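You operate a simulated robot arm through the tools that you are given. There is no shell and no other tool.

The job below is to be done with a simulated robot arm. You get a single attempt, and the scene is never put back.

## Task
Put things in order on the programmer end of the front desk. At the end: the small blue nozzle stands where the small red nozzle stood; the small red nozzle stands on top of the orange tub; the black chip block is on the white carton; the red block stands where the small blue nozzle stood; whatever was shut is shut again. Leave all else as you found it, and nothing knocked over.
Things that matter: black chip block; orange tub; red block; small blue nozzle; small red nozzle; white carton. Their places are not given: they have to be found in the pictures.

Only the result counts: the job must be done as asked and must still hold three seconds after the hand-in. Knocking over, shifting, dropping, spilling or breaking anything else fails it.

## Robot
A 6-joint arm with a two-finger gripper, fixed in place. Base frame: the origin is at the foot of the arm, x ahead of it, y to its left, z up; the work surface is at about z = 0. Units: m, rad, N and s.
With the tool pointing down near the work surface it reaches from about 0.18 to 0.48 m from the base axis. Its first joint turns from -1.152 to 1.152 rad. Payload 1.76 kg.
The TCP is the grasp point between the finger pads, 0.029 m short of the fingertips. In the tool frame z runs along the fingers and y along their closing line. The gripper opens to 0.082 m; its body begins 0.058 m behind the TCP.
Orientation is that of the tool frame in the base frame, as a unit quaternion [w, x, y, z]. With the fingers straight down and closing along the base's y, the tool's x points along the base's -x, its y along +y and its z along -z.

## Interface
- The arm moves only by the tool drive_tool. Its argument "steps" is one flat list of numbers, 7 for each row, row after row: the shift along the tool's x, y, z in m, then the turn, a rotation vector about the tool's x, y, z in degrees, then the finger opening in m, from 0 to 0.082. In form: [dx, dy, dz, rx, ry, rz, claw, dx, dy, dz, rx, ry, rz, claw, ...]. A call has 1 to 20 rows; each row is the pose to reach, as a shift and turn from the pose commanded when the call began, along the tool's axes at that moment. A row lasts 0.2 s, in which the tool goes at most 0.05 m and 0.15 rad; a call with a longer step from one row to the next is refused whole, and so is a gripper value outside its range. Where a pose cannot be reached the arm comes as near as it can. A force on the tool above 40 N (or 10 N above the force at the start of the call, whichever is more), or a blocked arm, ends the call early, and 0.2 s more pass. Each finger travels about 0.2035 m/s and halts on what it meets, pressing with about 22 N; the grip force reading is that of the motor and also rises with nothing between the fingers. The clock runs only during rows and for 0.2 s after the last one: add rows that repeat a pose to give the fingers time. It gives the time, the measured TCP pose, the force on the tool (base axes), the opening and the grip force at its end, in the units of the frame above (readings bear some noise), with the torque about the TCP (base axes, N m) and any sound that the robot's microphone picked up, and new pictures: "pictures" is both (left out), scene, wrist or none.
- Cameras (640 x 400 px; columns grow to the right, rows downward): "scene" is fixed at [0.0608, 0.3416, 0.411]; the picture's right is [-0.69, -0.72, 0.00], its down [-0.49, 0.47, -0.73] and it looks along [0.53, -0.50, -0.68] (base axes); focal length 222 px, centre (320, 200). "wrist" rides on the gripper at [0.079, 0.004, -0.09] in the tool frame; the picture's right is [-0.05, 1.00, 0.00], its down [-0.71, -0.04, -0.71] and it looks along [-0.71, -0.04, 0.71] (tool axes); focal length 256 px, centre (320, 200).
- locate(camera, pixels): there is no depth. For up to 12 entries [column, row, z] of the newest picture of that camera ("zoom" is the newest enlarged one), the place [x, y] in the base frame at which the ray of that pixel passes the height z, good to about 0.002 m. It takes no simulated time.
- zoom(camera, box): a new picture of the part [left, top, right, bottom] of that camera's present view, enlarged. It takes no simulated time.
- finish_job(): hands the job in; it is judged then, once.

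Open the gripper and draw the arm clear of the work before you hand the job in, unless the task says otherwise.

The tools are called after ">>>" as a command line: name --argument value ..., lists and objects as JSON in quotes. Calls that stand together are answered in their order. drive_tool: Moves the arm, as the interface text tells. Its arguments: {"type":"object","properties":{"steps":{"type":"array","items":{"type":"number"}},"pictures":{"type":"string","enum":["both","scene","wrist","none"]}},"required":["steps"]} The other tools are called the same way: locate (camera, pixels) gives the place at which the rays of pixels pass given heights; zoom (camera, box) takes an enlarged picture of a part of a camera's view; finish_job () hands the job in.

At the start:

```text
clock: 0.0
ee_pos: [0.3058, 0.0708, 0.2408]
ee_rot: [0.0, 0.001, 1.0, 0.001]
contact_force: [0.7, -0.3, 0.4]
wrist_torque: [0.01, 0.0, -0.02]
width: 0.0821
grip_force: 0.0
```

scene: 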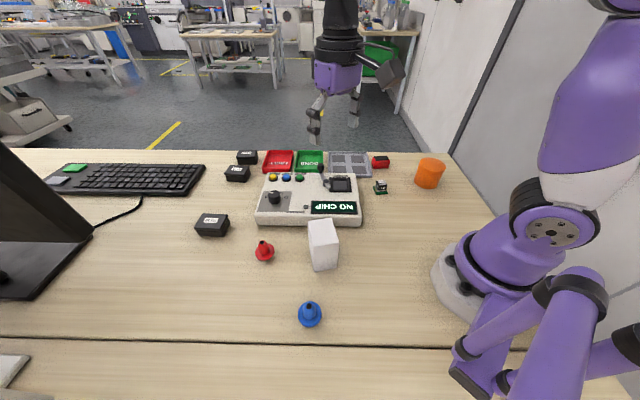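
wrist: 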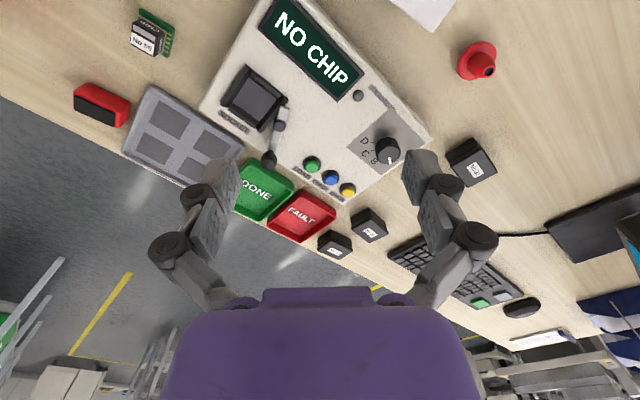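

I begin by enlarging the scene picture around the nozzles (264,251), (310,314), the carton (323,243), the programmer and the tub (430,173), to find the things that matter.

>>> zoom --camera "scene" --box '[180, 130, 340, 230]'

>>> zoom --camera "scene" --box '[320, 130, 480, 230]'

>>> zoom --camera "scene" --box '[230, 200, 390, 340]'

>>> zoom --camera "wrist" --box '[60, 0, 260, 140]'

```text
4.00 times, centred on (260, 180) of scene
```

zoom: 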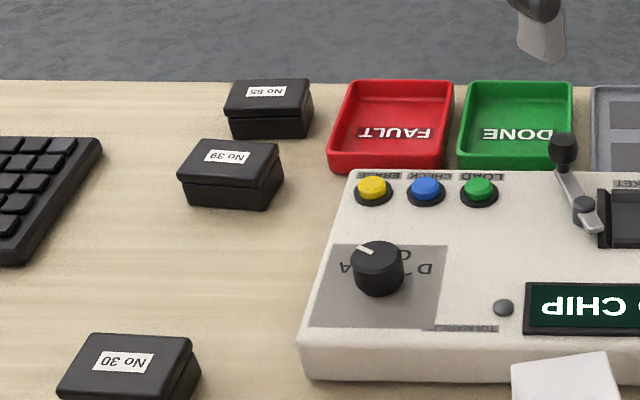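

```text
4.00 times, centred on (400, 180) of scene
```

zoom: 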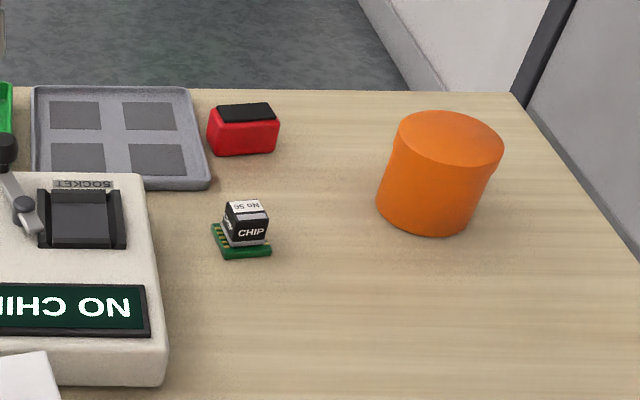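

```text
2.86 times, centred on (310, 270) of scene
```

zoom: 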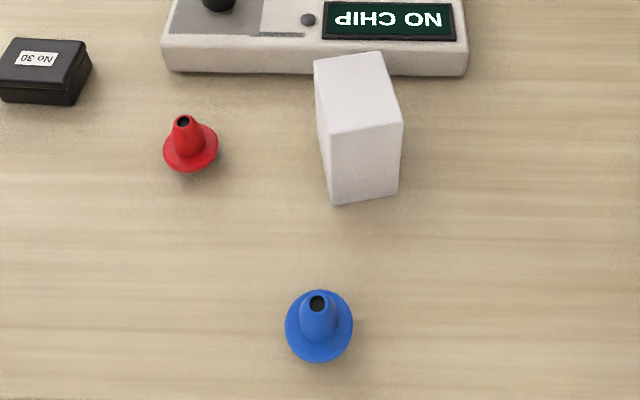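

```text
2.86 times, centred on (160, 70) of wrist
```

zoom: 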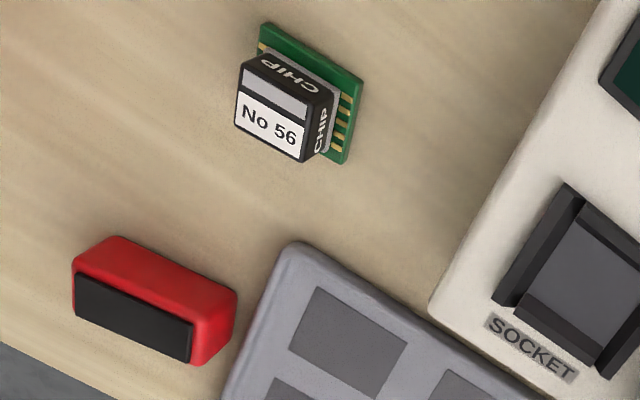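

The scene shows the red nozzle at (264,251), blue nozzle at (310,314), white carton at (323,243), chip at (380,187), red block at (380,161) and tub at (430,173). I ask for base positions of these at table height and at guessed top heights.

>>> locate --camera "scene" --pixels '[[264, 256, 0.0], [310, 320, 0.0], [325, 271, 0.0], [339, 266, 0.0], [380, 192, 0.0], [380, 168, 0.0], [426, 187, 0.0], [432, 165, 0.06], [372, 168, 0.0], [389, 167, 0.0], [373, 194, 0.0], [388, 193, 0.0]]'

>>> locate --camera "wrist" --pixels '[[480, 62, 0.0], [490, 70, 0.03], [150, 35, 0.0], [102, 110, 0.0], [150, 30, 0.02], [102, 105, 0.02]]'

>>> zoom --camera "scene" --box '[360, 145, 456, 205]'

>>> zoom --camera "wrist" --box '[110, 0, 190, 60]'

```text
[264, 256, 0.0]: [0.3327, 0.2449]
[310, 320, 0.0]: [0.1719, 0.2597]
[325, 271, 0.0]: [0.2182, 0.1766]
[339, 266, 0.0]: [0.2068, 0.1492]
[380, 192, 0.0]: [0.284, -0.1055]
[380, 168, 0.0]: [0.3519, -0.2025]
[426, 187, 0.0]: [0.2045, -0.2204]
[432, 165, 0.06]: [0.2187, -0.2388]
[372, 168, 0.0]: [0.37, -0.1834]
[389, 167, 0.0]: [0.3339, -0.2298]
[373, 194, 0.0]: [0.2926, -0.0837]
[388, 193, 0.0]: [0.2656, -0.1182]
```

```text
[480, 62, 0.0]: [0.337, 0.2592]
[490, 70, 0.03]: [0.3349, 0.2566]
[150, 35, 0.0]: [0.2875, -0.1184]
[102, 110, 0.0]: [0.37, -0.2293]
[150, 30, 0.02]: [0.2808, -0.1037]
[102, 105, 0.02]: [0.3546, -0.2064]
```

```text
6.67 times, centred on (408, 175) of scene
```

zoom: 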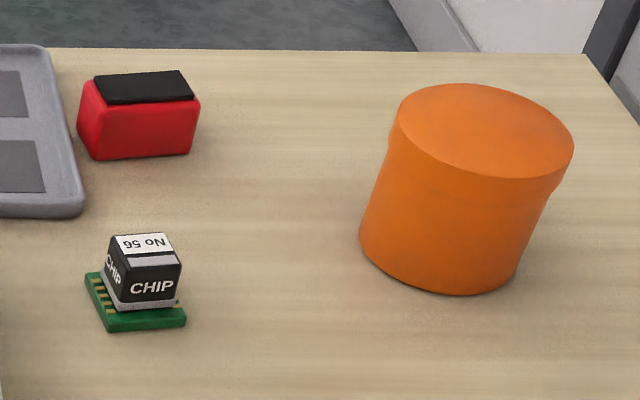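

```text
6.67 times, centred on (150, 30) of wrist
```

zoom: 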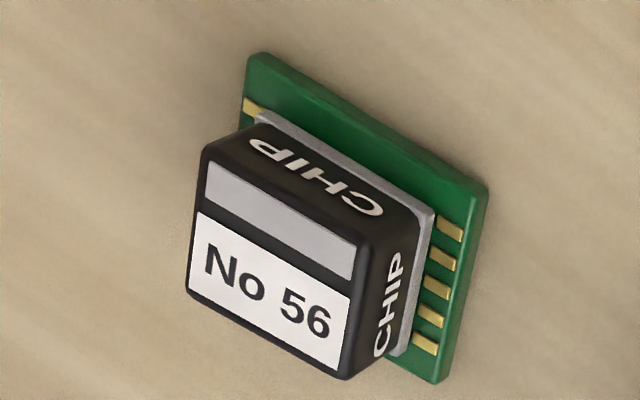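

The newest enlarged picture is the wrist view of the chip: green board corners at (258,55), (487,188), (438,382), and the black top's label face at (205,150), (365,240), (348,378), (188,292). I locate these to get the chip's size and turn.

>>> locate --camera "zoom" --pixels '[[258, 55, 0.004], [487, 188, 0.004], [438, 382, 0.004], [205, 150, 0.02], [365, 240, 0.02], [348, 378, 0.02], [188, 292, 0.02], [205, 150, 0.025], [365, 240, 0.025], [348, 378, 0.025], [188, 292, 0.025]]'

>>> zoom --camera "scene" --box '[364, 170, 396, 200]'

```text
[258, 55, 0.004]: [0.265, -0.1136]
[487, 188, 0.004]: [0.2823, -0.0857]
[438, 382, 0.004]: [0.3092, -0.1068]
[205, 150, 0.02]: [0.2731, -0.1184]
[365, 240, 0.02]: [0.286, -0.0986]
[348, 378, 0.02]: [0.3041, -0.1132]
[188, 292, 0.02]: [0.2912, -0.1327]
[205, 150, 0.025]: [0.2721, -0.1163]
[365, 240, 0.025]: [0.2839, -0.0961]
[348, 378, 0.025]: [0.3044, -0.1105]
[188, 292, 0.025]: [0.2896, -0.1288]
```

```text
13.33 times, centred on (380, 185) of scene
```

zoom: 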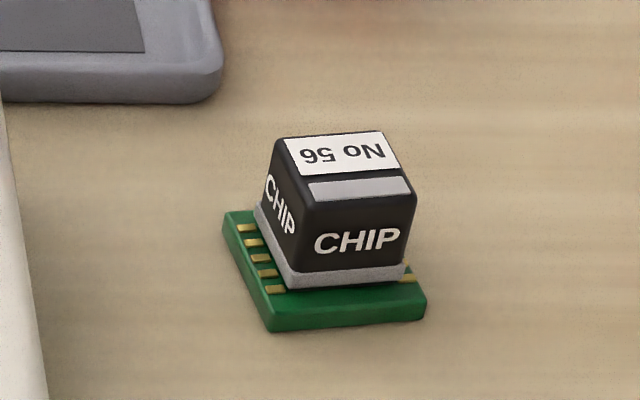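

The enlarged scene picture shows the chip top corners at (277,140), (383,133), (416,193), (302,206) and board corners (270,330), (425,316), (222,213). I locate them at several heights to triangulate against the wrist results.

>>> locate --camera "zoom" --pixels '[[277, 140, 0.02], [383, 133, 0.02], [416, 193, 0.02], [302, 206, 0.02], [277, 140, 0.025], [383, 133, 0.025], [416, 193, 0.025], [302, 206, 0.025], [268, 312, 0.004], [425, 300, 0.004], [223, 213, 0.004]]'

>>> zoom --camera "scene" --box '[240, 230, 288, 270]'

```text
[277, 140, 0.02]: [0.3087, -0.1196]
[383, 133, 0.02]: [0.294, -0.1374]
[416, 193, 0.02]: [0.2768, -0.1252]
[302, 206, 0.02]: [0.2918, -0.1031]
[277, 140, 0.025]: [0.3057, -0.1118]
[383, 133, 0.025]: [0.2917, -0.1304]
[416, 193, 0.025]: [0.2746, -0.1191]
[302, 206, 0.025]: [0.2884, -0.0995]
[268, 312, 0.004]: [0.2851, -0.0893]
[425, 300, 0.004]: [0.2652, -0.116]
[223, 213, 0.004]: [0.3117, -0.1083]
```

```text
10.00 times, centred on (264, 250) of scene
```

zoom: 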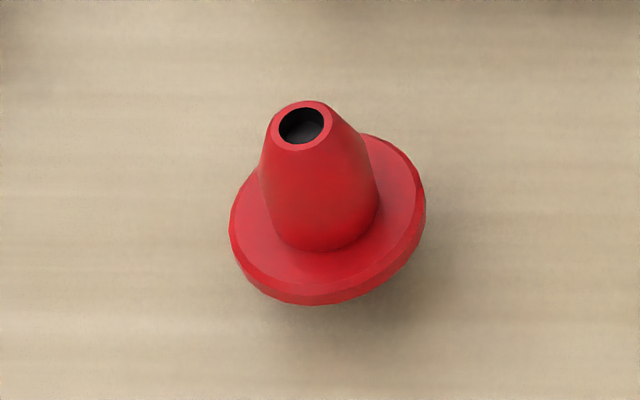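

The red nozzle, enlarged, stands upright: hole at (302,126), flange ends (229,235) and (425,205), front rim (300,303). I locate these, then enlarge the blue nozzle and the carton.

>>> locate --camera "zoom" --pixels '[[302, 126, 0.02], [302, 126, 0.025], [302, 126, 0.03], [302, 126, 0.035], [302, 126, 0.04], [229, 232, 0.004], [425, 205, 0.004], [290, 288, 0.004], [370, 134, 0.004], [270, 120, 0.03], [334, 130, 0.03]]'

>>> zoom --camera "scene" --box '[286, 294, 334, 334]'

```text
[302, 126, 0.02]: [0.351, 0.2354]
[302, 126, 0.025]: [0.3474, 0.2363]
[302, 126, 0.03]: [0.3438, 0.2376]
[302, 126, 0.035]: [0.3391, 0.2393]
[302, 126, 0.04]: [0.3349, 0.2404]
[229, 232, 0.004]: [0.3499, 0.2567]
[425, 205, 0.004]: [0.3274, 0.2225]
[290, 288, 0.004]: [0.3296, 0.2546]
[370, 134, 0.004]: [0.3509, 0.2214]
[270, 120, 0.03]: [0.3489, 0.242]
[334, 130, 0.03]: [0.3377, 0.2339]
```

```text
10.00 times, centred on (310, 314) of scene
```

zoom: 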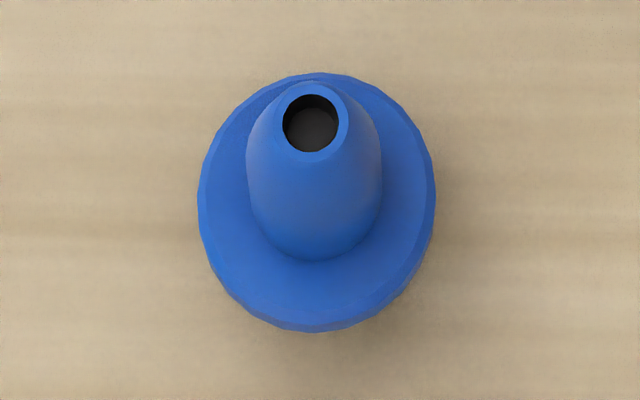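

For the red nozzle the scene gives about (0.339, 0.239), with height near 0.035. I locate the blue nozzle's hole (312,124) and flange ends, and check the red nozzle in the wrist view, where my first estimate differed.

>>> locate --camera "zoom" --pixels '[[312, 124, 0.03], [312, 124, 0.035], [312, 124, 0.04], [198, 200, 0.004], [435, 195, 0.004], [318, 74, 0.004], [312, 325, 0.004], [280, 124, 0.035], [348, 124, 0.035]]'

>>> zoom --camera "wrist" --box '[440, 30, 520, 90]'

```text
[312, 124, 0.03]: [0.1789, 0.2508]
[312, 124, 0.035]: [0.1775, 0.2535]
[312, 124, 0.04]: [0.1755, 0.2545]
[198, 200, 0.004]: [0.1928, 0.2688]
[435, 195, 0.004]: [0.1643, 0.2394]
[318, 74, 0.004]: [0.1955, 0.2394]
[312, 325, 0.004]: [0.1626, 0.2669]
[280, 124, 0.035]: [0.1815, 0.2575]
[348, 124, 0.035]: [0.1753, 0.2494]
```

```text
6.67 times, centred on (480, 60) of wrist
```

zoom: 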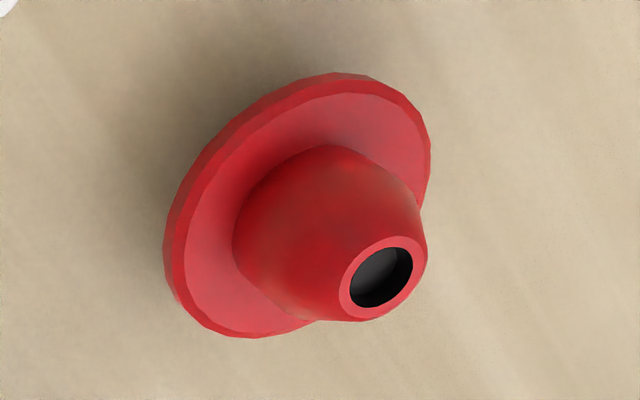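

>>> locate --camera "zoom" --pixels '[[380, 278, 0.03], [380, 278, 0.035], [380, 278, 0.04], [380, 278, 0.045], [350, 72, 0.004], [250, 338, 0.004], [165, 240, 0.004], [430, 160, 0.004], [350, 72, 0.008], [250, 338, 0.008], [165, 240, 0.012], [430, 160, 0.012]]'

>>> zoom --camera "scene" --box '[300, 210, 348, 280]'

```text
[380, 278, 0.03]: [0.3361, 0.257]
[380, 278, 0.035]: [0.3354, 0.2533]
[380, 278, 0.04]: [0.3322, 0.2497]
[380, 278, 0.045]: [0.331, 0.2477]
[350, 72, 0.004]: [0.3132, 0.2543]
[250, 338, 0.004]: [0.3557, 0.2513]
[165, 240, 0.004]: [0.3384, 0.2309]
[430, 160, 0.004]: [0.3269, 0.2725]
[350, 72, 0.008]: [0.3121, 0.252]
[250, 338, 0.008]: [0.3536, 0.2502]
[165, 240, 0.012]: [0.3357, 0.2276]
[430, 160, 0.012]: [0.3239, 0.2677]
```

```text
5.71 times, centred on (324, 245) of scene
```

zoom: 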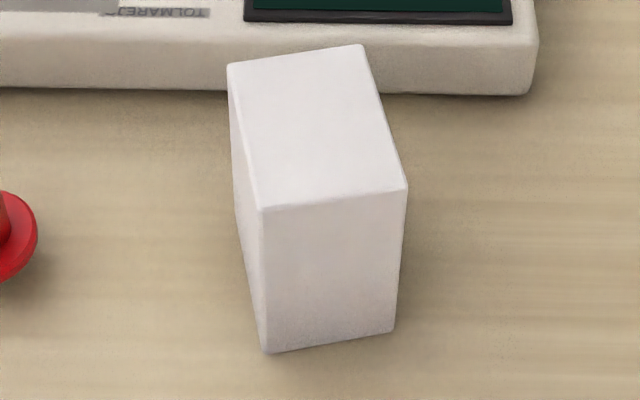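

Scene and wrist rays of the red nozzle's hole meet near (0.329, 0.244, z≈0.05), so its flange seems to sit above the table. I locate the carton's corners: top (228,63), (362,44), (407,187), (262,210), bottom (266,353), (393,332).

>>> locate --camera "zoom" --pixels '[[266, 353, 0.0], [393, 332, 0.0], [262, 210, 0.06], [407, 187, 0.06], [362, 44, 0.06], [228, 63, 0.06], [262, 210, 0.07], [407, 187, 0.07], [362, 44, 0.07], [228, 63, 0.07], [262, 210, 0.08], [407, 187, 0.08]]'

>>> zoom --camera "wrist" --box '[370, 0, 470, 60]'

```text
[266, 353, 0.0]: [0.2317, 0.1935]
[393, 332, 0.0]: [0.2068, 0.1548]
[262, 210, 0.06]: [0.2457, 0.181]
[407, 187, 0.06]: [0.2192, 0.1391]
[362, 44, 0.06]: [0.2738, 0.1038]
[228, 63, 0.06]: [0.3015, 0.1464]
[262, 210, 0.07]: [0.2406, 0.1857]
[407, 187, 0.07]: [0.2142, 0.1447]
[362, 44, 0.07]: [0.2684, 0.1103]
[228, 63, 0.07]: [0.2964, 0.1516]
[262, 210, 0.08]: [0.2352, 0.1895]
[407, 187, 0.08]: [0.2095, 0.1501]
```

```text
6.40 times, centred on (420, 30) of wrist
```

zoom: 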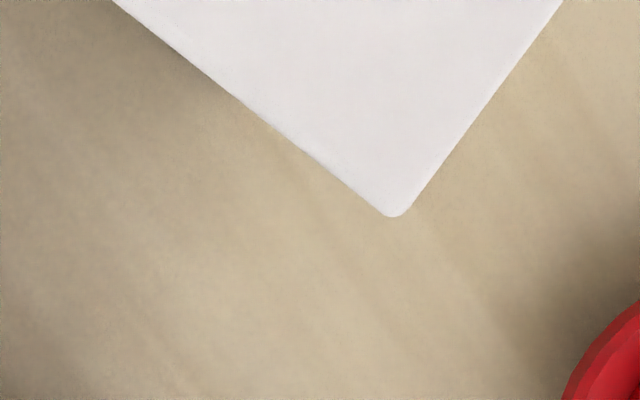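

The carton measures about 0.046 x 0.065 x 0.086 m, centred near (0.246, 0.157). I move the tool to about (0.20, 0.25, 0.15) to look at the red nozzle more closely with the wrist camera.

>>> drive_tool --steps '[0.0212, 0.0358, 0.0, 0, 0, 0, 0.082, 0.0424, 0.0716, 0.01, 0, 0, 0, 0.082, 0.0636, 0.1074, 0.03, 0, 0, 0, 0.082, 0.0848, 0.1432, 0.055, 0, 0, 0, 0.082, 0.106, 0.179, 0.08, 0, 0, 0, 0.082, 0.106, 0.179, 0.091, 0, 0, 0, 0.082]'

```text
clock: 1.4
ee_pos: [0.1966, 0.249, 0.1488]
ee_rot: [0.0, 0.0, 1.0, 0.0]
contact_force: [-0.2, 0.4, 0.2]
wrist_torque: [0.06, 0.01, 0.0]
width: 0.0818
grip_force: 0.0
```

scene: 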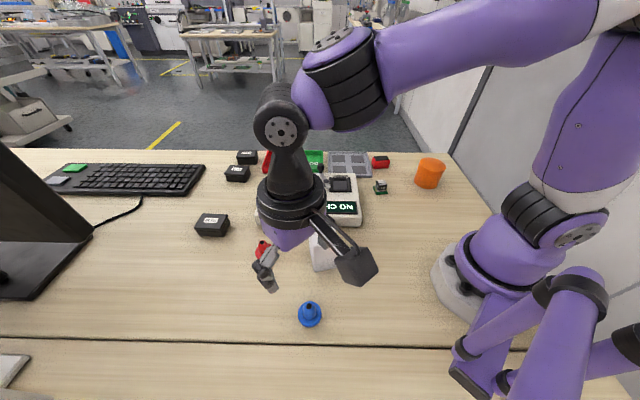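
wrist: 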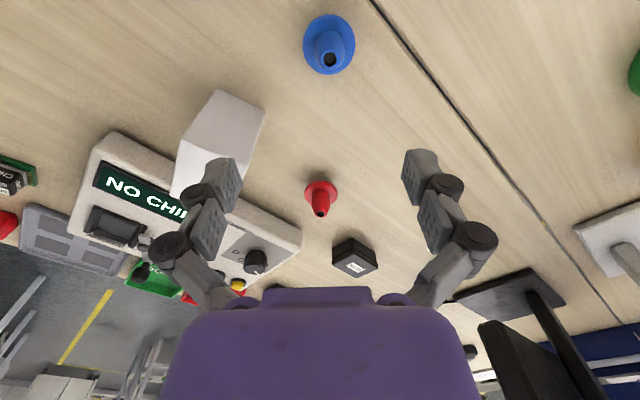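

The red nozzle now shows at (321,196) and the blue one at (329,44) in the wrist picture. I enlarge both and the green thing at the right edge (635,75).

>>> zoom --camera "wrist" --box '[281, 165, 361, 225]'

>>> zoom --camera "wrist" --box '[280, 0, 380, 90]'

>>> zoom --camera "wrist" --box '[540, 30, 640, 110]'

```text
6.67 times, centred on (321, 195) of wrist
```

zoom: 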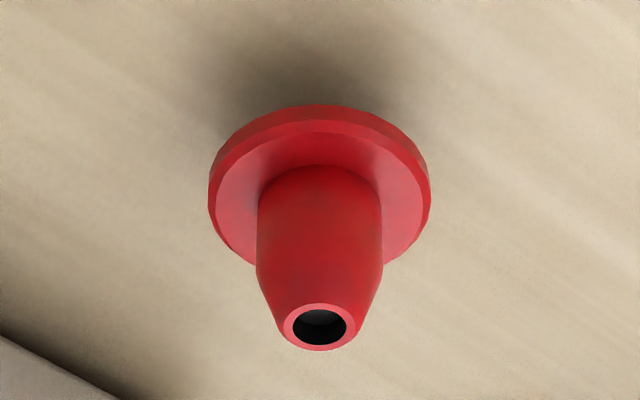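

```text
4.44 times, centred on (330, 45) of wrist
```

zoom: 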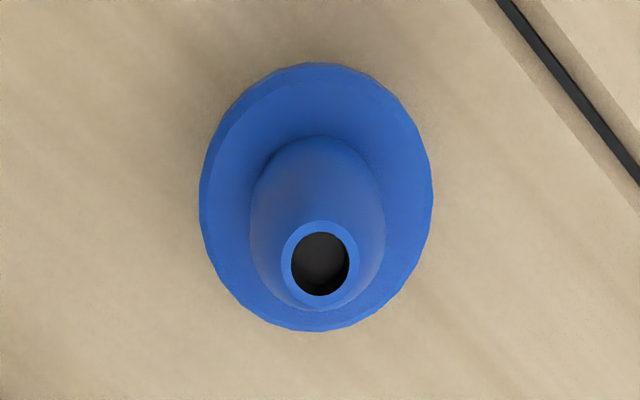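

```text
5.00 times, centred on (590, 70) of wrist
```

zoom: 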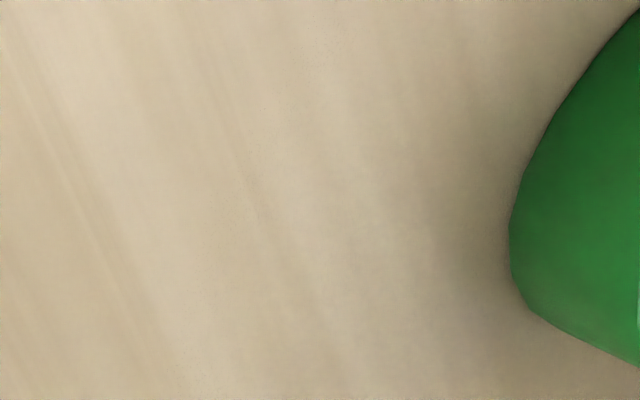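

The red nozzle has a cylinder body above the flange, then a cone. I locate hole (321,213.9) and flange ends (304.4,193.5), (337.7,193.5) for red, and hole (330,59.2) and flange ends for blue, at several heights.

>>> locate --camera "wrist" --pixels '[[321, 213.9, 0.035], [321, 213.9, 0.045], [321, 213.9, 0.055], [304.4, 193.5, 0.005], [337.7, 193.5, 0.005], [304.4, 193.5, 0.015], [337.7, 193.5, 0.015], [330, 59.2, 0.04], [330, 59.2, 0.05], [302.7, 46.1, 0.005], [355.4, 42.7, 0.005], [321, 181, 0.005]]'

>>> locate --camera "wrist" --pixels '[[327.7, 13.9, 0.005], [329.5, 74.3, 0.005], [327.7, 13.9, 0.015], [329.5, 74.3, 0.015], [302.7, 46.1, 0.015], [355.4, 42.7, 0.015], [330, 59.2, 0.035], [330, 59.2, 0.045]]'

```text
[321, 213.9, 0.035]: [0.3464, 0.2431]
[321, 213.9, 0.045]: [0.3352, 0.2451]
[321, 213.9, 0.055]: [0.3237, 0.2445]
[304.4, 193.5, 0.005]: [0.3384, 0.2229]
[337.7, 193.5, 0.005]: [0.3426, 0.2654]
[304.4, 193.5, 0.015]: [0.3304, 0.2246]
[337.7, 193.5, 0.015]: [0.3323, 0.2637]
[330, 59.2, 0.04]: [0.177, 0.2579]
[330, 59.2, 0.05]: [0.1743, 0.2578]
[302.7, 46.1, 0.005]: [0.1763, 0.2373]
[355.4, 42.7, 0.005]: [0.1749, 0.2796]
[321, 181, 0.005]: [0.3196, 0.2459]
```

```text
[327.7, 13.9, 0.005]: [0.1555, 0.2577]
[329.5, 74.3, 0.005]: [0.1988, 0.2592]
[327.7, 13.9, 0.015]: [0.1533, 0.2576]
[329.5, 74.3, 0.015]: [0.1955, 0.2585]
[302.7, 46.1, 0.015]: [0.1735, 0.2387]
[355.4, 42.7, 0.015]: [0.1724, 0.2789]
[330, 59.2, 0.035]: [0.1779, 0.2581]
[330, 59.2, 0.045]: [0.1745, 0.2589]
```

Rays agree that both nozzles top out near z=0.05 with the flange around z=0.016: red at about (0.329, 0.244), blue about (0.173, 0.258). I check the neighbours that the fingers must clear: the programmer's corner near (300,238), box "No 30" near (355,258).

>>> zoom --camera "wrist" --box '[230, 180, 400, 290]'

>>> locate --camera "wrist" --pixels '[[300, 235, 0.03], [300, 247, 0.0], [255, 200, 0.03], [334, 250, 0.0], [336, 238, 0.025], [376, 262, 0.025], [378, 262, 0.0], [352, 276, 0.025], [182, 197, 0.0], [245, 130, 0.086], [216, 92, 0.086], [265, 110, 0.086]]'

```text
3.64 times, centred on (315, 235) of wrist
```

zoom: 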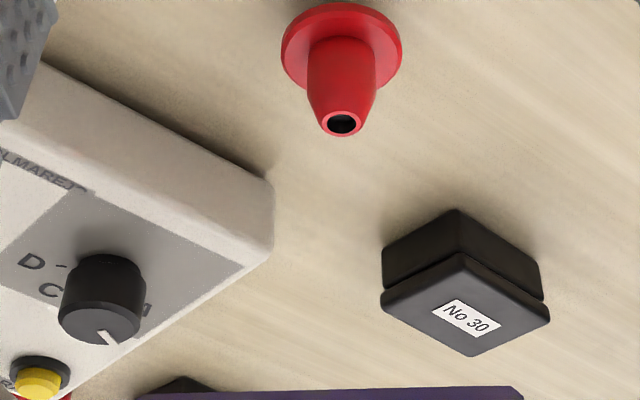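

```text
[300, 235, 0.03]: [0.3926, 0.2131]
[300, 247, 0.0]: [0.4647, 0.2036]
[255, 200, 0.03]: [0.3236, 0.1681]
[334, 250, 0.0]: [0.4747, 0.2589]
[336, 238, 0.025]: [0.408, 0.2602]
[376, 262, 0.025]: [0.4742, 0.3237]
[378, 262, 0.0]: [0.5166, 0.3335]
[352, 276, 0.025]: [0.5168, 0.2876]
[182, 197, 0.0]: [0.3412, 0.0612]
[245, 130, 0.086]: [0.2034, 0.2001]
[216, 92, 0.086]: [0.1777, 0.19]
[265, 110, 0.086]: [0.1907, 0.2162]
```

The programmer's front edge runs near the red nozzle, so I turn the tool 44° about its z so that the fingers close along the desk's long axis, and go above the red nozzle at about z=0.12.

>>> drive_tool --steps '[-0.0215, -0.001, 0.005, 0, 0, 7.33, 0.082, -0.043, -0.002, 0.01, 0, 0, 14.67, 0.082, -0.0645, -0.003, 0.015, 0, 0, 22, 0.082, -0.086, -0.004, 0.02, 0, 0, 29.33, 0.082, -0.1075, -0.005, 0.025, 0, 0, 36.67, 0.082, -0.129, -0.006, 0.03, 0, 0, 44, 0.082, -0.129, -0.006, 0.03, 0, 0, 44, 0.082]'

```text
clock: 3.0
ee_pos: [0.3274, 0.2447, 0.1198]
ee_rot: [0.0, 0.376, 0.927, 0.0]
contact_force: [0.4, -0.6, 0.6]
wrist_torque: [0.01, -0.02, 0.02]
width: 0.0819
grip_force: 0.1
```

scene: 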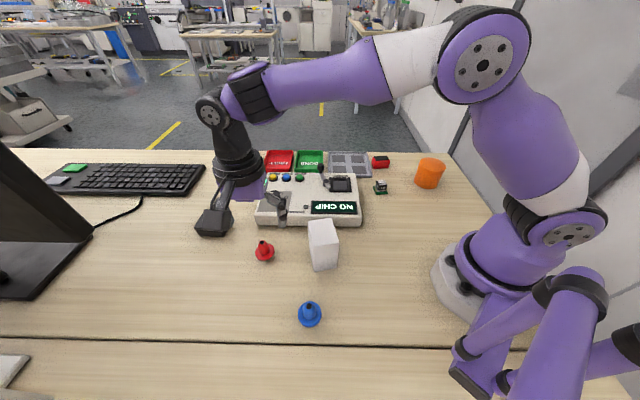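
wrist: 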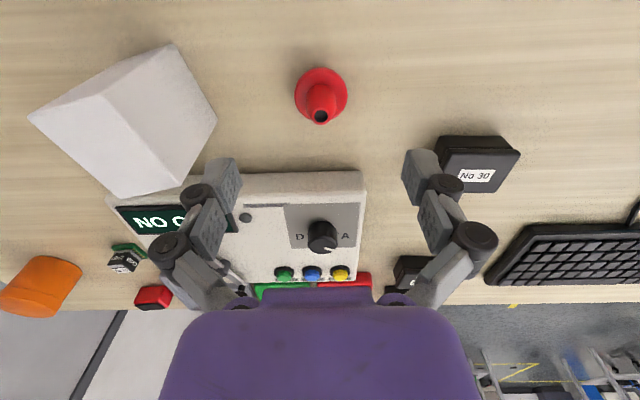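

The red nozzle sits at (320,95) with its hole near (321,117), nearly under the grasp point. I enlarge it to refine the alignment.

>>> zoom --camera "wrist" --box '[280, 60, 360, 130]'

>>> zoom --camera "wrist" --box '[0, 220, 200, 320]'

```text
5.71 times, centred on (320, 95) of wrist
```

zoom: 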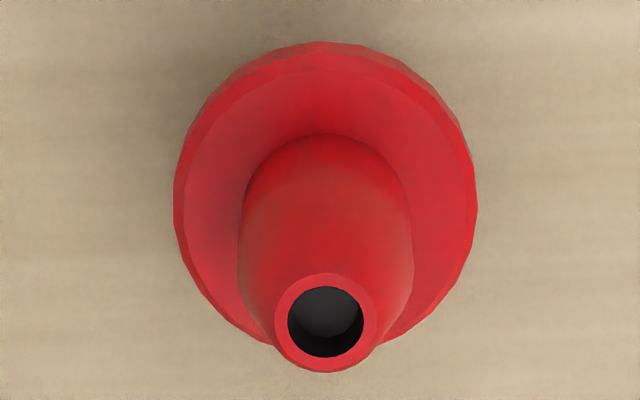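

```text
3.20 times, centred on (100, 270) of wrist
```

zoom: 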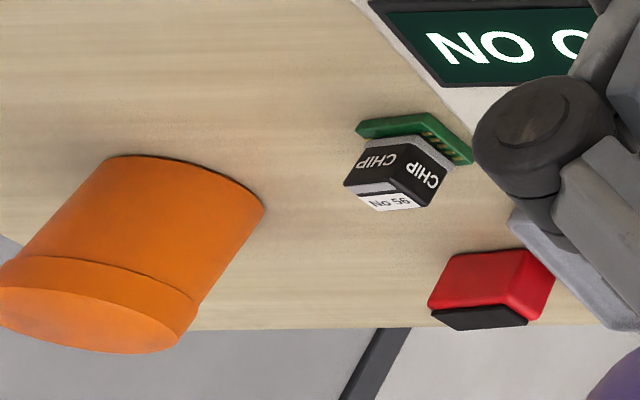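

The hole centre is at wrist (321.0,116.5) and the flange ends at (294.4,96), (347.5,96), back rim (321,67.2). I locate these to set the final offset.

>>> locate --camera "wrist" --pixels '[[321, 116.5, 0.045], [321, 116.5, 0.05], [321, 116.5, 0.055], [294.4, 96, 0.016], [347.5, 96, 0.016], [321, 67.2, 0.014], [321, 127, 0.014], [320, 113, 0.05]]'

```text
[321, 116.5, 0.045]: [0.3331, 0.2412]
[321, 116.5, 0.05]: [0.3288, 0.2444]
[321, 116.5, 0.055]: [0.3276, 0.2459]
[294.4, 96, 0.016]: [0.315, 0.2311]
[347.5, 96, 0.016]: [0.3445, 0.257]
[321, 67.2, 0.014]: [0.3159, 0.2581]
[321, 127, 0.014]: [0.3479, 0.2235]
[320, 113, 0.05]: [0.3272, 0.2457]
```

The nozzle's axis is at about (0.3293, 0.2442), within 2 mm of the tool axis. I go straight down to z≈0.050 (fingertips just above the flange) with the fingers open, then close in stages on the cylinder body.

>>> drive_tool --steps '[0, 0, 0.03, 0, 0, 0, 0.082, 0, 0, 0.055, 0, 0, 0, 0.082, 0, 0, 0.069, 0, 0, 0, 0.082, 0, 0, 0.069, 0, 0, 0, 0.082]' --pictures "both"

```text
clock: 4.0
ee_pos: [0.3274, 0.244, 0.0514]
ee_rot: [0.0, 0.375, 0.927, 0.0]
contact_force: [-0.1, 0.2, 0.4]
wrist_torque: [-0.01, 0.04, -0.02]
width: 0.0818
grip_force: 0.0
```

scene: 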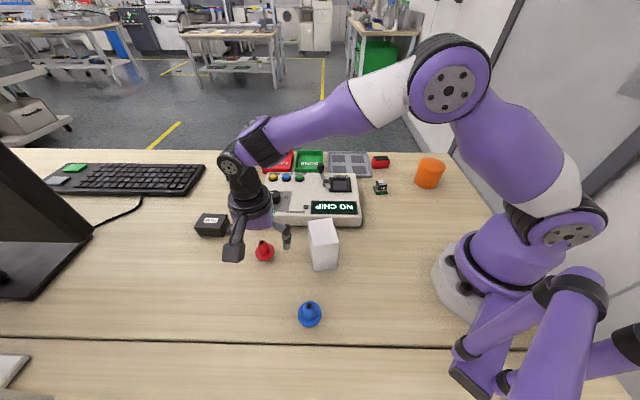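
wrist: 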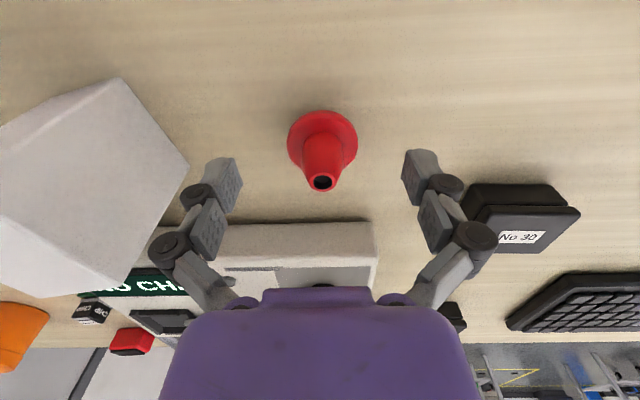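

The nozzle's hole is now at (322,182), on the grasp point, with both fingers clear of it. I close the fingers in stages to take the body.

>>> drive_tool --steps '[0, 0, 0.069, 0, 0, 0, 0.05, 0, 0, 0.069, 0, 0, 0, 0.035, 0, 0, 0.069, 0, 0, 0, 0.028, 0, 0, 0.069, 0, 0, 0, 0.022, 0, 0, 0.069, 0, 0, 0, 0.016, 0, 0, 0.069, 0, 0, 0, 0.01, 0, 0, 0.069, 0, 0, 0, 0.01]'

```text
refused: row 1 steps farther than a row can; nothing moved
```

The shifts count from the present pose, so I close in place with zero shifts.

>>> drive_tool --steps '[0, 0, 0, 0, 0, 0, 0.05, 0, 0, 0, 0, 0, 0, 0.035, 0, 0, 0, 0, 0, 0, 0.028, 0, 0, 0, 0, 0, 0, 0.022, 0, 0, 0, 0, 0, 0, 0.016, 0, 0, 0, 0, 0, 0, 0.01, 0, 0, 0, 0, 0, 0, 0.01]'

```text
clock: 5.6
ee_pos: [0.3267, 0.2433, 0.0521]
ee_rot: [0.0, 0.375, 0.927, 0.0]
contact_force: [1.3, 0.1, 0.7]
wrist_torque: [-0.01, -0.01, 0.05]
width: 0.0208
grip_force: 21.6
```

scene: 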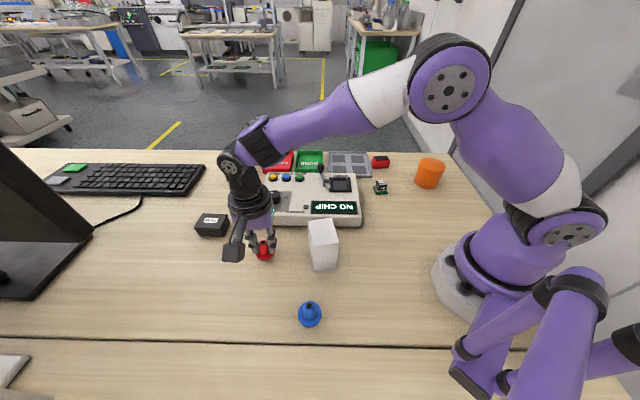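
wrist: 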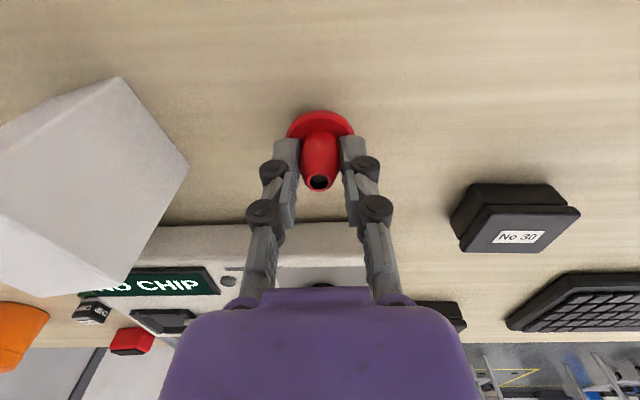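

The grip holds at 0.0208 m with 21.6 N on the body. I lift straight up by 0.12 m and look.

>>> drive_tool --steps '[0, 0, -0.01, 0, 0, 0, 0.01, 0, 0, -0.03, 0, 0, 0, 0.01, 0, 0, -0.06, 0, 0, 0, 0.01, 0, 0, -0.1, 0, 0, 0, 0.01, 0, 0, -0.13, 0, 0, 0, 0.01, 0, 0, -0.13, 0, 0, 0, 0.01]'

```text
clock: 7.0
ee_pos: [0.3287, 0.2429, 0.1789]
ee_rot: [-0.001, 0.375, 0.927, 0.001]
contact_force: [-1.0, 0.2, -0.8]
wrist_torque: [0.0, 0.01, -0.05]
width: 0.0206
grip_force: 22.1
```

scene: 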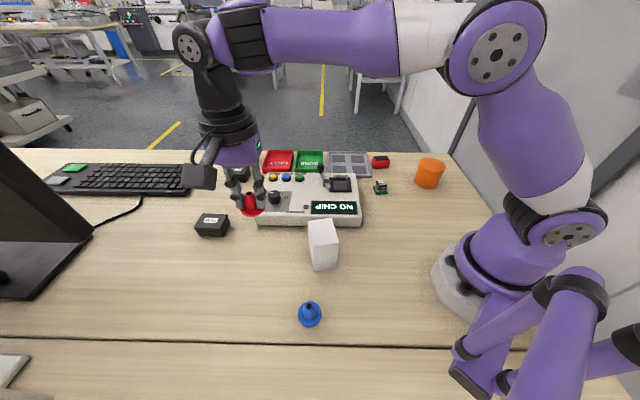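
wrist: 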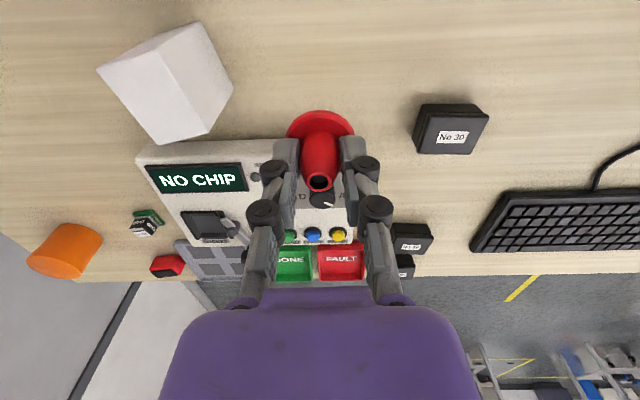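

The nozzle is lifted cleanly. I enlarge the scene picture at the held nozzle (251,205) to see its underside and the spot where it stood (264,255).

>>> zoom --camera "scene" --box '[220, 170, 300, 270]'

>>> zoom --camera "scene" --box '[405, 145, 455, 200]'

```text
4.00 times, centred on (260, 220) of scene
```

zoom: 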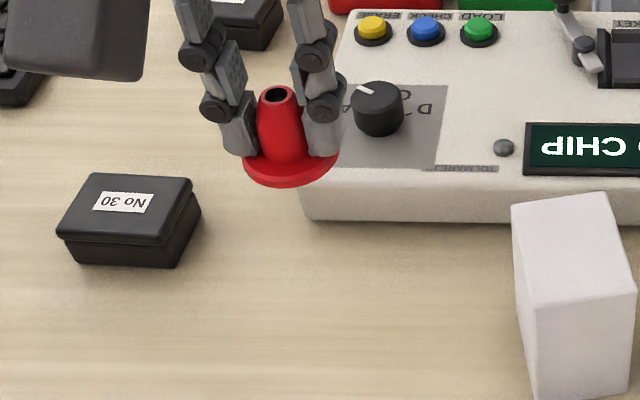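

```text
7.27 times, centred on (430, 172) of scene
```

zoom: 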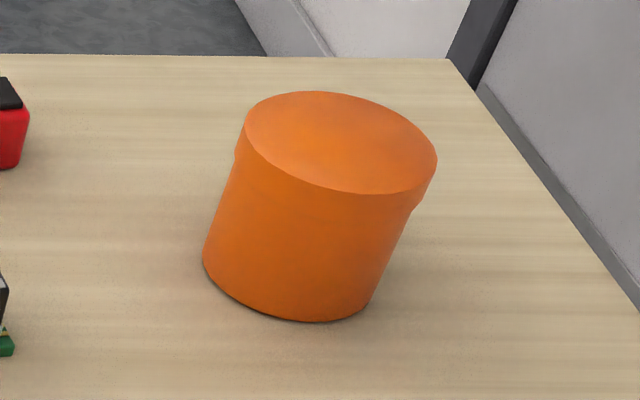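

I locate points on the tub's base rim (204,258), (230,292), (270,313), (310,321), (345,315), (368,300) and the lid rim points at trial heights.

>>> locate --camera "zoom" --pixels '[[204, 258, 0.0], [230, 292, 0.0], [270, 313, 0.0], [310, 321, 0.0], [345, 315, 0.0], [368, 302, 0.0], [341, 142, 0.05], [341, 142, 0.06], [246, 120, 0.055], [437, 158, 0.055], [318, 91, 0.055], [380, 194, 0.055]]'

>>> zoom --camera "wrist" --box '[15, 210, 115, 290]'

```text
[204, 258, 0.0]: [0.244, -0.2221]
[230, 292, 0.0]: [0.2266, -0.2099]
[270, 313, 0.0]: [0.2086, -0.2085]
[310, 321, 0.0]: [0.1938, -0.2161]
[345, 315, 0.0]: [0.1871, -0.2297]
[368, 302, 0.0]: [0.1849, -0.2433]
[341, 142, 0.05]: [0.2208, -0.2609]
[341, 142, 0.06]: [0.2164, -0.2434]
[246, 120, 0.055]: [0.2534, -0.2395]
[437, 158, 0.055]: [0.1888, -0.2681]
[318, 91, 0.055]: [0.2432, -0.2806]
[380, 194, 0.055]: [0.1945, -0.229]
```

```text
5.00 times, centred on (65, 250) of wrist
```

zoom: 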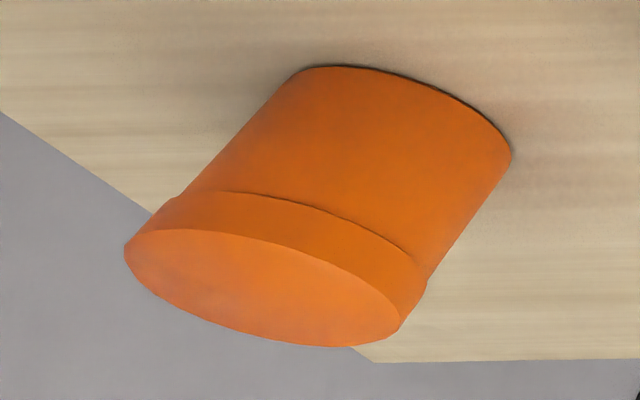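

The tub stands at about (0.216, -0.241), lid radius 0.035, top near z=0.0615. I carry the red nozzle over at z≈0.19 to hover above it.

>>> drive_tool --steps '[-0.0107, -0.0178, -0.001, 0, 0, 0, 0.01, -0.032, -0.0534, -0.003, 0, 0, 0, 0.01, -0.0533, -0.089, -0.005, 0, 0, 0, 0.01, -0.0746, -0.1246, -0.008, 0, 0, 0, 0.01, -0.0959, -0.1602, -0.01, 0, 0, 0, 0.01, -0.1172, -0.1958, -0.01, 0, 0, 0, 0.01, -0.1385, -0.2314, -0.01, 0, 0, 0, 0.01, -0.1599, -0.267, -0.01, 0, 0, 0, 0.01, -0.1812, -0.3026, -0.01, 0, 0, 0, 0.01, -0.2025, -0.3382, -0.01, 0, 0, 0, 0.01, -0.2238, -0.3738, -0.01, 0, 0, 0, 0.01, -0.2451, -0.4094, -0.01, 0, 0, 0, 0.01, -0.2558, -0.4272, -0.01, 0, 0, 0, 0.01, -0.2558, -0.4272, -0.01, 0, 0, 0, 0.01]'

```text
clock: 10.0
ee_pos: [0.2175, -0.2413, 0.1909]
ee_rot: [0.0, 0.375, 0.927, 0.0]
contact_force: [-0.1, 0.6, 0.0]
wrist_torque: [0.03, 0.01, 0.01]
width: 0.0207
grip_force: 22.0
```

scene: 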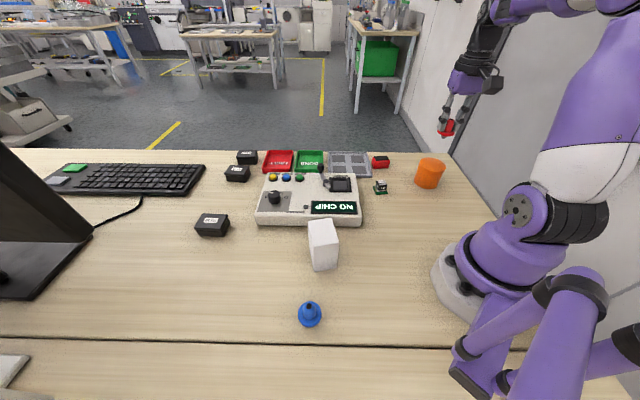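
wrist: 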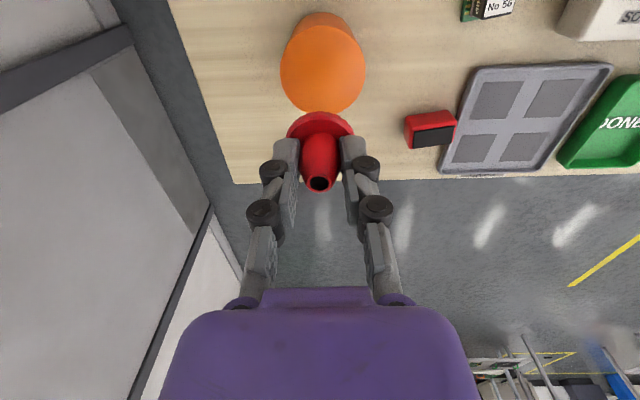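

The tub's lid shows at about (322,72) just beyond the held nozzle. I enlarge it to fix the lid centre and height.

>>> zoom --camera "wrist" --box '[262, 0, 382, 130]'

```text
3.08 times, centred on (322, 65) of wrist
```

zoom: 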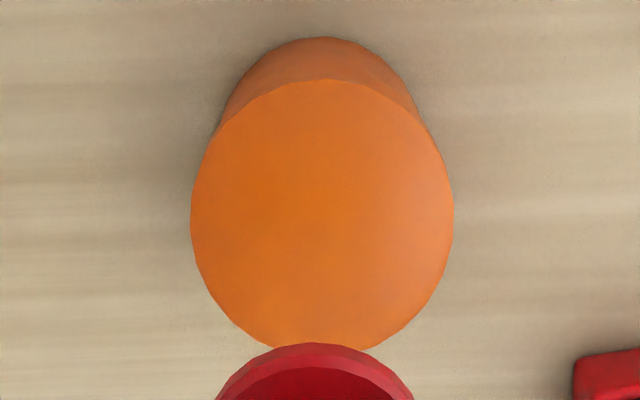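

Lid rim points: left (191,215), right (454,212), far (322,79), near (290,349). I locate them at trial lid heights.

>>> locate --camera "zoom" --pixels '[[191, 215, 0.055], [454, 212, 0.055], [191, 215, 0.0615], [454, 212, 0.0615], [191, 215, 0.068], [454, 212, 0.068], [322, 79, 0.0615], [322, 352, 0.0615], [322, 37, 0.0], [322, 200, 0.0615], [322, 79, 0.068], [322, 352, 0.068]]'

```text
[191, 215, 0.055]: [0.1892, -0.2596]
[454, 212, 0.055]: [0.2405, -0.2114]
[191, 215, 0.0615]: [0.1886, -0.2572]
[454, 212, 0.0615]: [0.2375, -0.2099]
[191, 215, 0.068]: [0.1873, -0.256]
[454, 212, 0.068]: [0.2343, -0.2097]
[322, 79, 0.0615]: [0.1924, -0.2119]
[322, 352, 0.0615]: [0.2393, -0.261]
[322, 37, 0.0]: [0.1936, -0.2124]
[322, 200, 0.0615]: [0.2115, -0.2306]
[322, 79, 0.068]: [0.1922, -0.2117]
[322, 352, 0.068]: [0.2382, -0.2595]
```

The two views agree on the tub at about (0.2155, -0.238) with its top near z=0.0635. I shift 3 mm to centre and go down to about z=0.120, a few mm above touching.

>>> drive_tool --steps '[0.0035, 0.0008, 0.02, 0, 0, 0, 0.01, 0.0035, 0.0008, 0.045, 0, 0, 0, 0.01, 0.0035, 0.0008, 0.062, 0, 0, 0, 0.01, 0.0035, 0.0008, 0.07, 0, 0, 0, 0.01, 0.0035, 0.0008, 0.07, 0, 0, 0, 0.01]'

>>> zoom --camera "scene" --box '[395, 110, 475, 200]'

```text
clock: 11.2
ee_pos: [0.2139, -0.2383, 0.1206]
ee_rot: [-0.001, 0.374, 0.927, 0.001]
contact_force: [-0.3, -0.8, -1.0]
wrist_torque: [0.0, 0.01, 0.0]
width: 0.021
grip_force: 21.7
```

scene: 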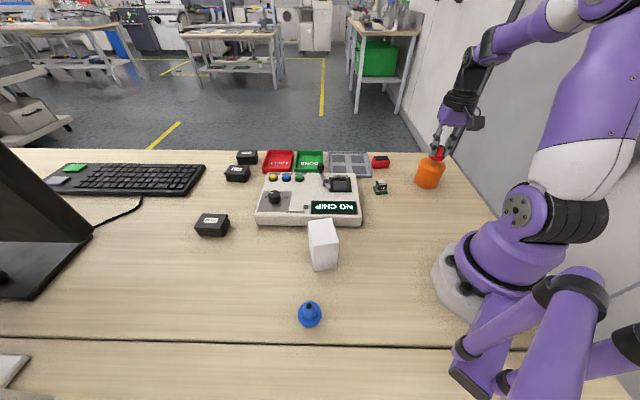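
wrist: 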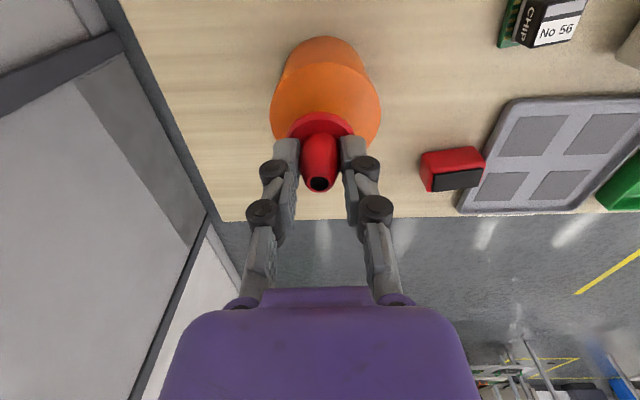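

```text
4.44 times, centred on (435, 155) of scene
```

zoom: 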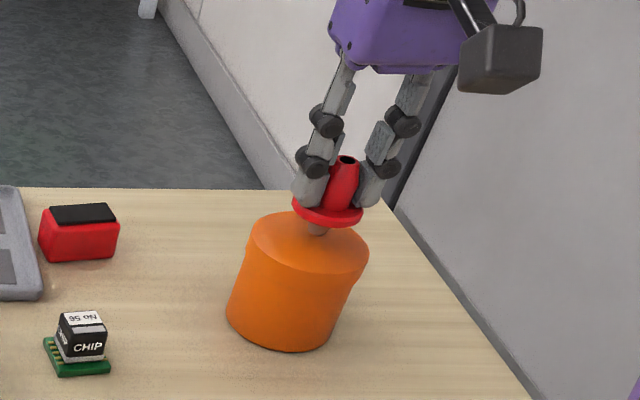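

A narrow grey stem shows under the red flange at (318,230) in the enlargement, so it must be set down squarely. I lower by 4 mm slowly and read the force.

>>> drive_tool --steps '[0, 0, 0.001, 0, 0, 0, 0.01, 0, 0, 0.002, 0, 0, 0, 0.01, 0, 0, 0.003, 0, 0, 0, 0.01, 0, 0, 0.004, 0, 0, 0, 0.01]' --pictures "wrist"

>>> zoom --camera "scene" --box '[415, 140, 455, 180]'

```text
clock: 12.2
ee_pos: [0.2139, -0.239, 0.1173]
ee_rot: [0.0, 0.374, 0.927, 0.0]
contact_force: [-1.7, 0.2, 6.3]
wrist_torque: [0.03, 0.12, 0.01]
width: 0.0209
grip_force: 22.4
```

wrist: 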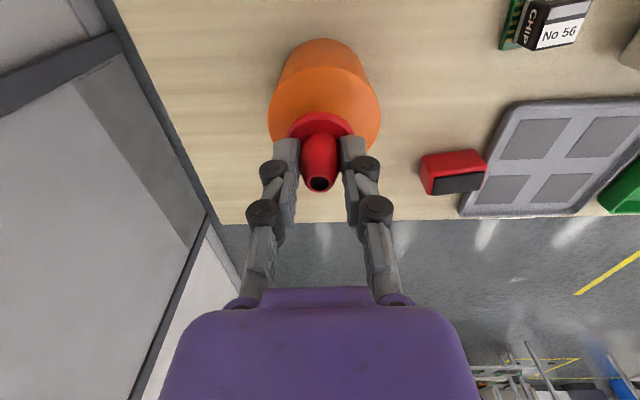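

```text
10.00 times, centred on (435, 160) of scene
```

zoom: 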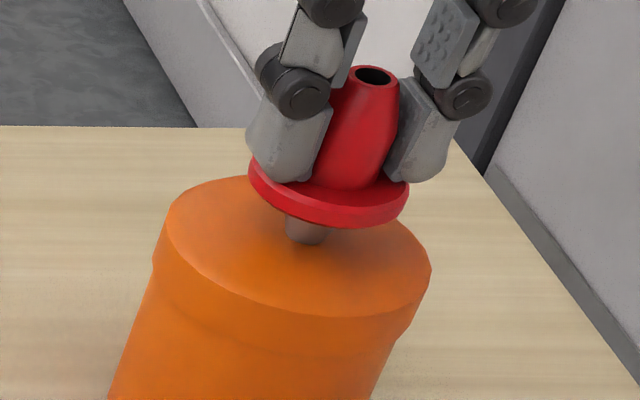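

The force reads 6.3 N upward: the stem rests on the lid, close to its centre. I ease up by 0.5 mm, then open the fingers slowly.

>>> drive_tool --steps '[0, 0, -0.0005, 0, 0, 0, 0.01, 0, 0, -0.0005, 0, 0, 0, 0.018, 0, 0, -0.0005, 0, 0, 0, 0.021, 0, 0, -0.0005, 0, 0, 0, 0.023, 0, 0, -0.0005, 0, 0, 0, 0.026, 0, 0, -0.0005, 0, 0, 0, 0.032, 0, 0, -0.0005, 0, 0, 0, 0.04, 0, 0, -0.0005, 0, 0, 0, 0.055, 0, 0, -0.0005, 0, 0, 0, 0.055]'

>>> zoom --camera "scene" --box '[415, 130, 455, 190]'

```text
clock: 14.2
ee_pos: [0.2138, -0.2385, 0.1185]
ee_rot: [0.0, 0.375, 0.927, 0.0]
contact_force: [-0.4, -0.4, 0.4]
wrist_torque: [0.02, -0.04, -0.01]
width: 0.055
grip_force: 0.1
```

scene: 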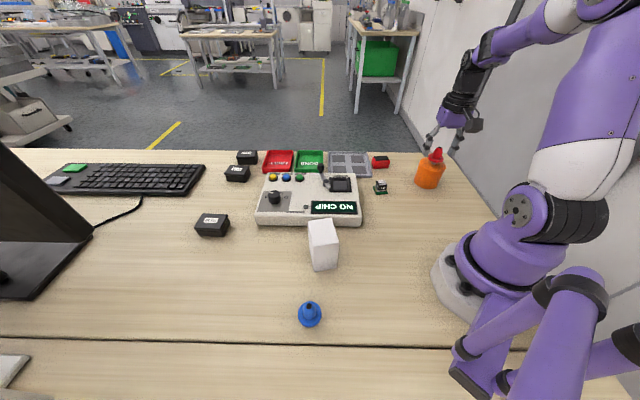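
wrist: 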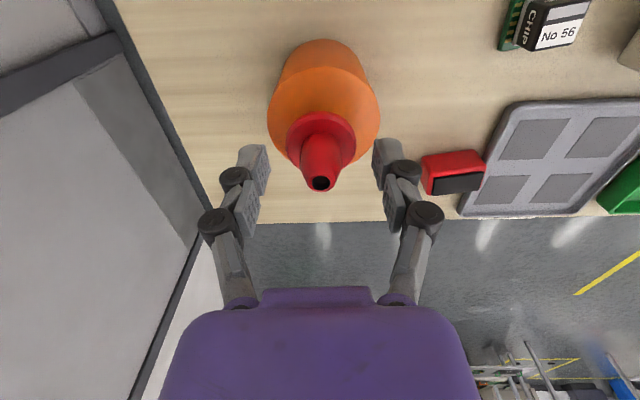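

```text
6.67 times, centred on (435, 160) of scene
```

zoom: 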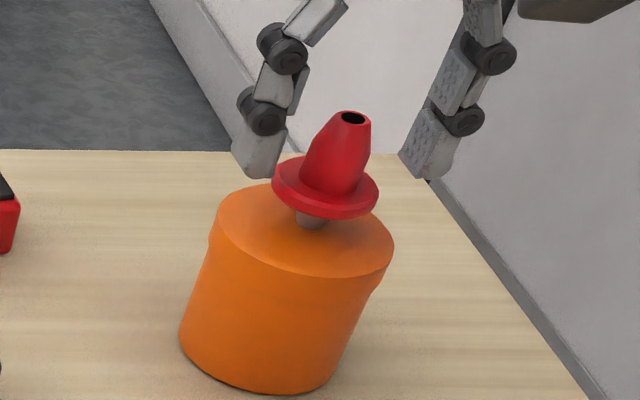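

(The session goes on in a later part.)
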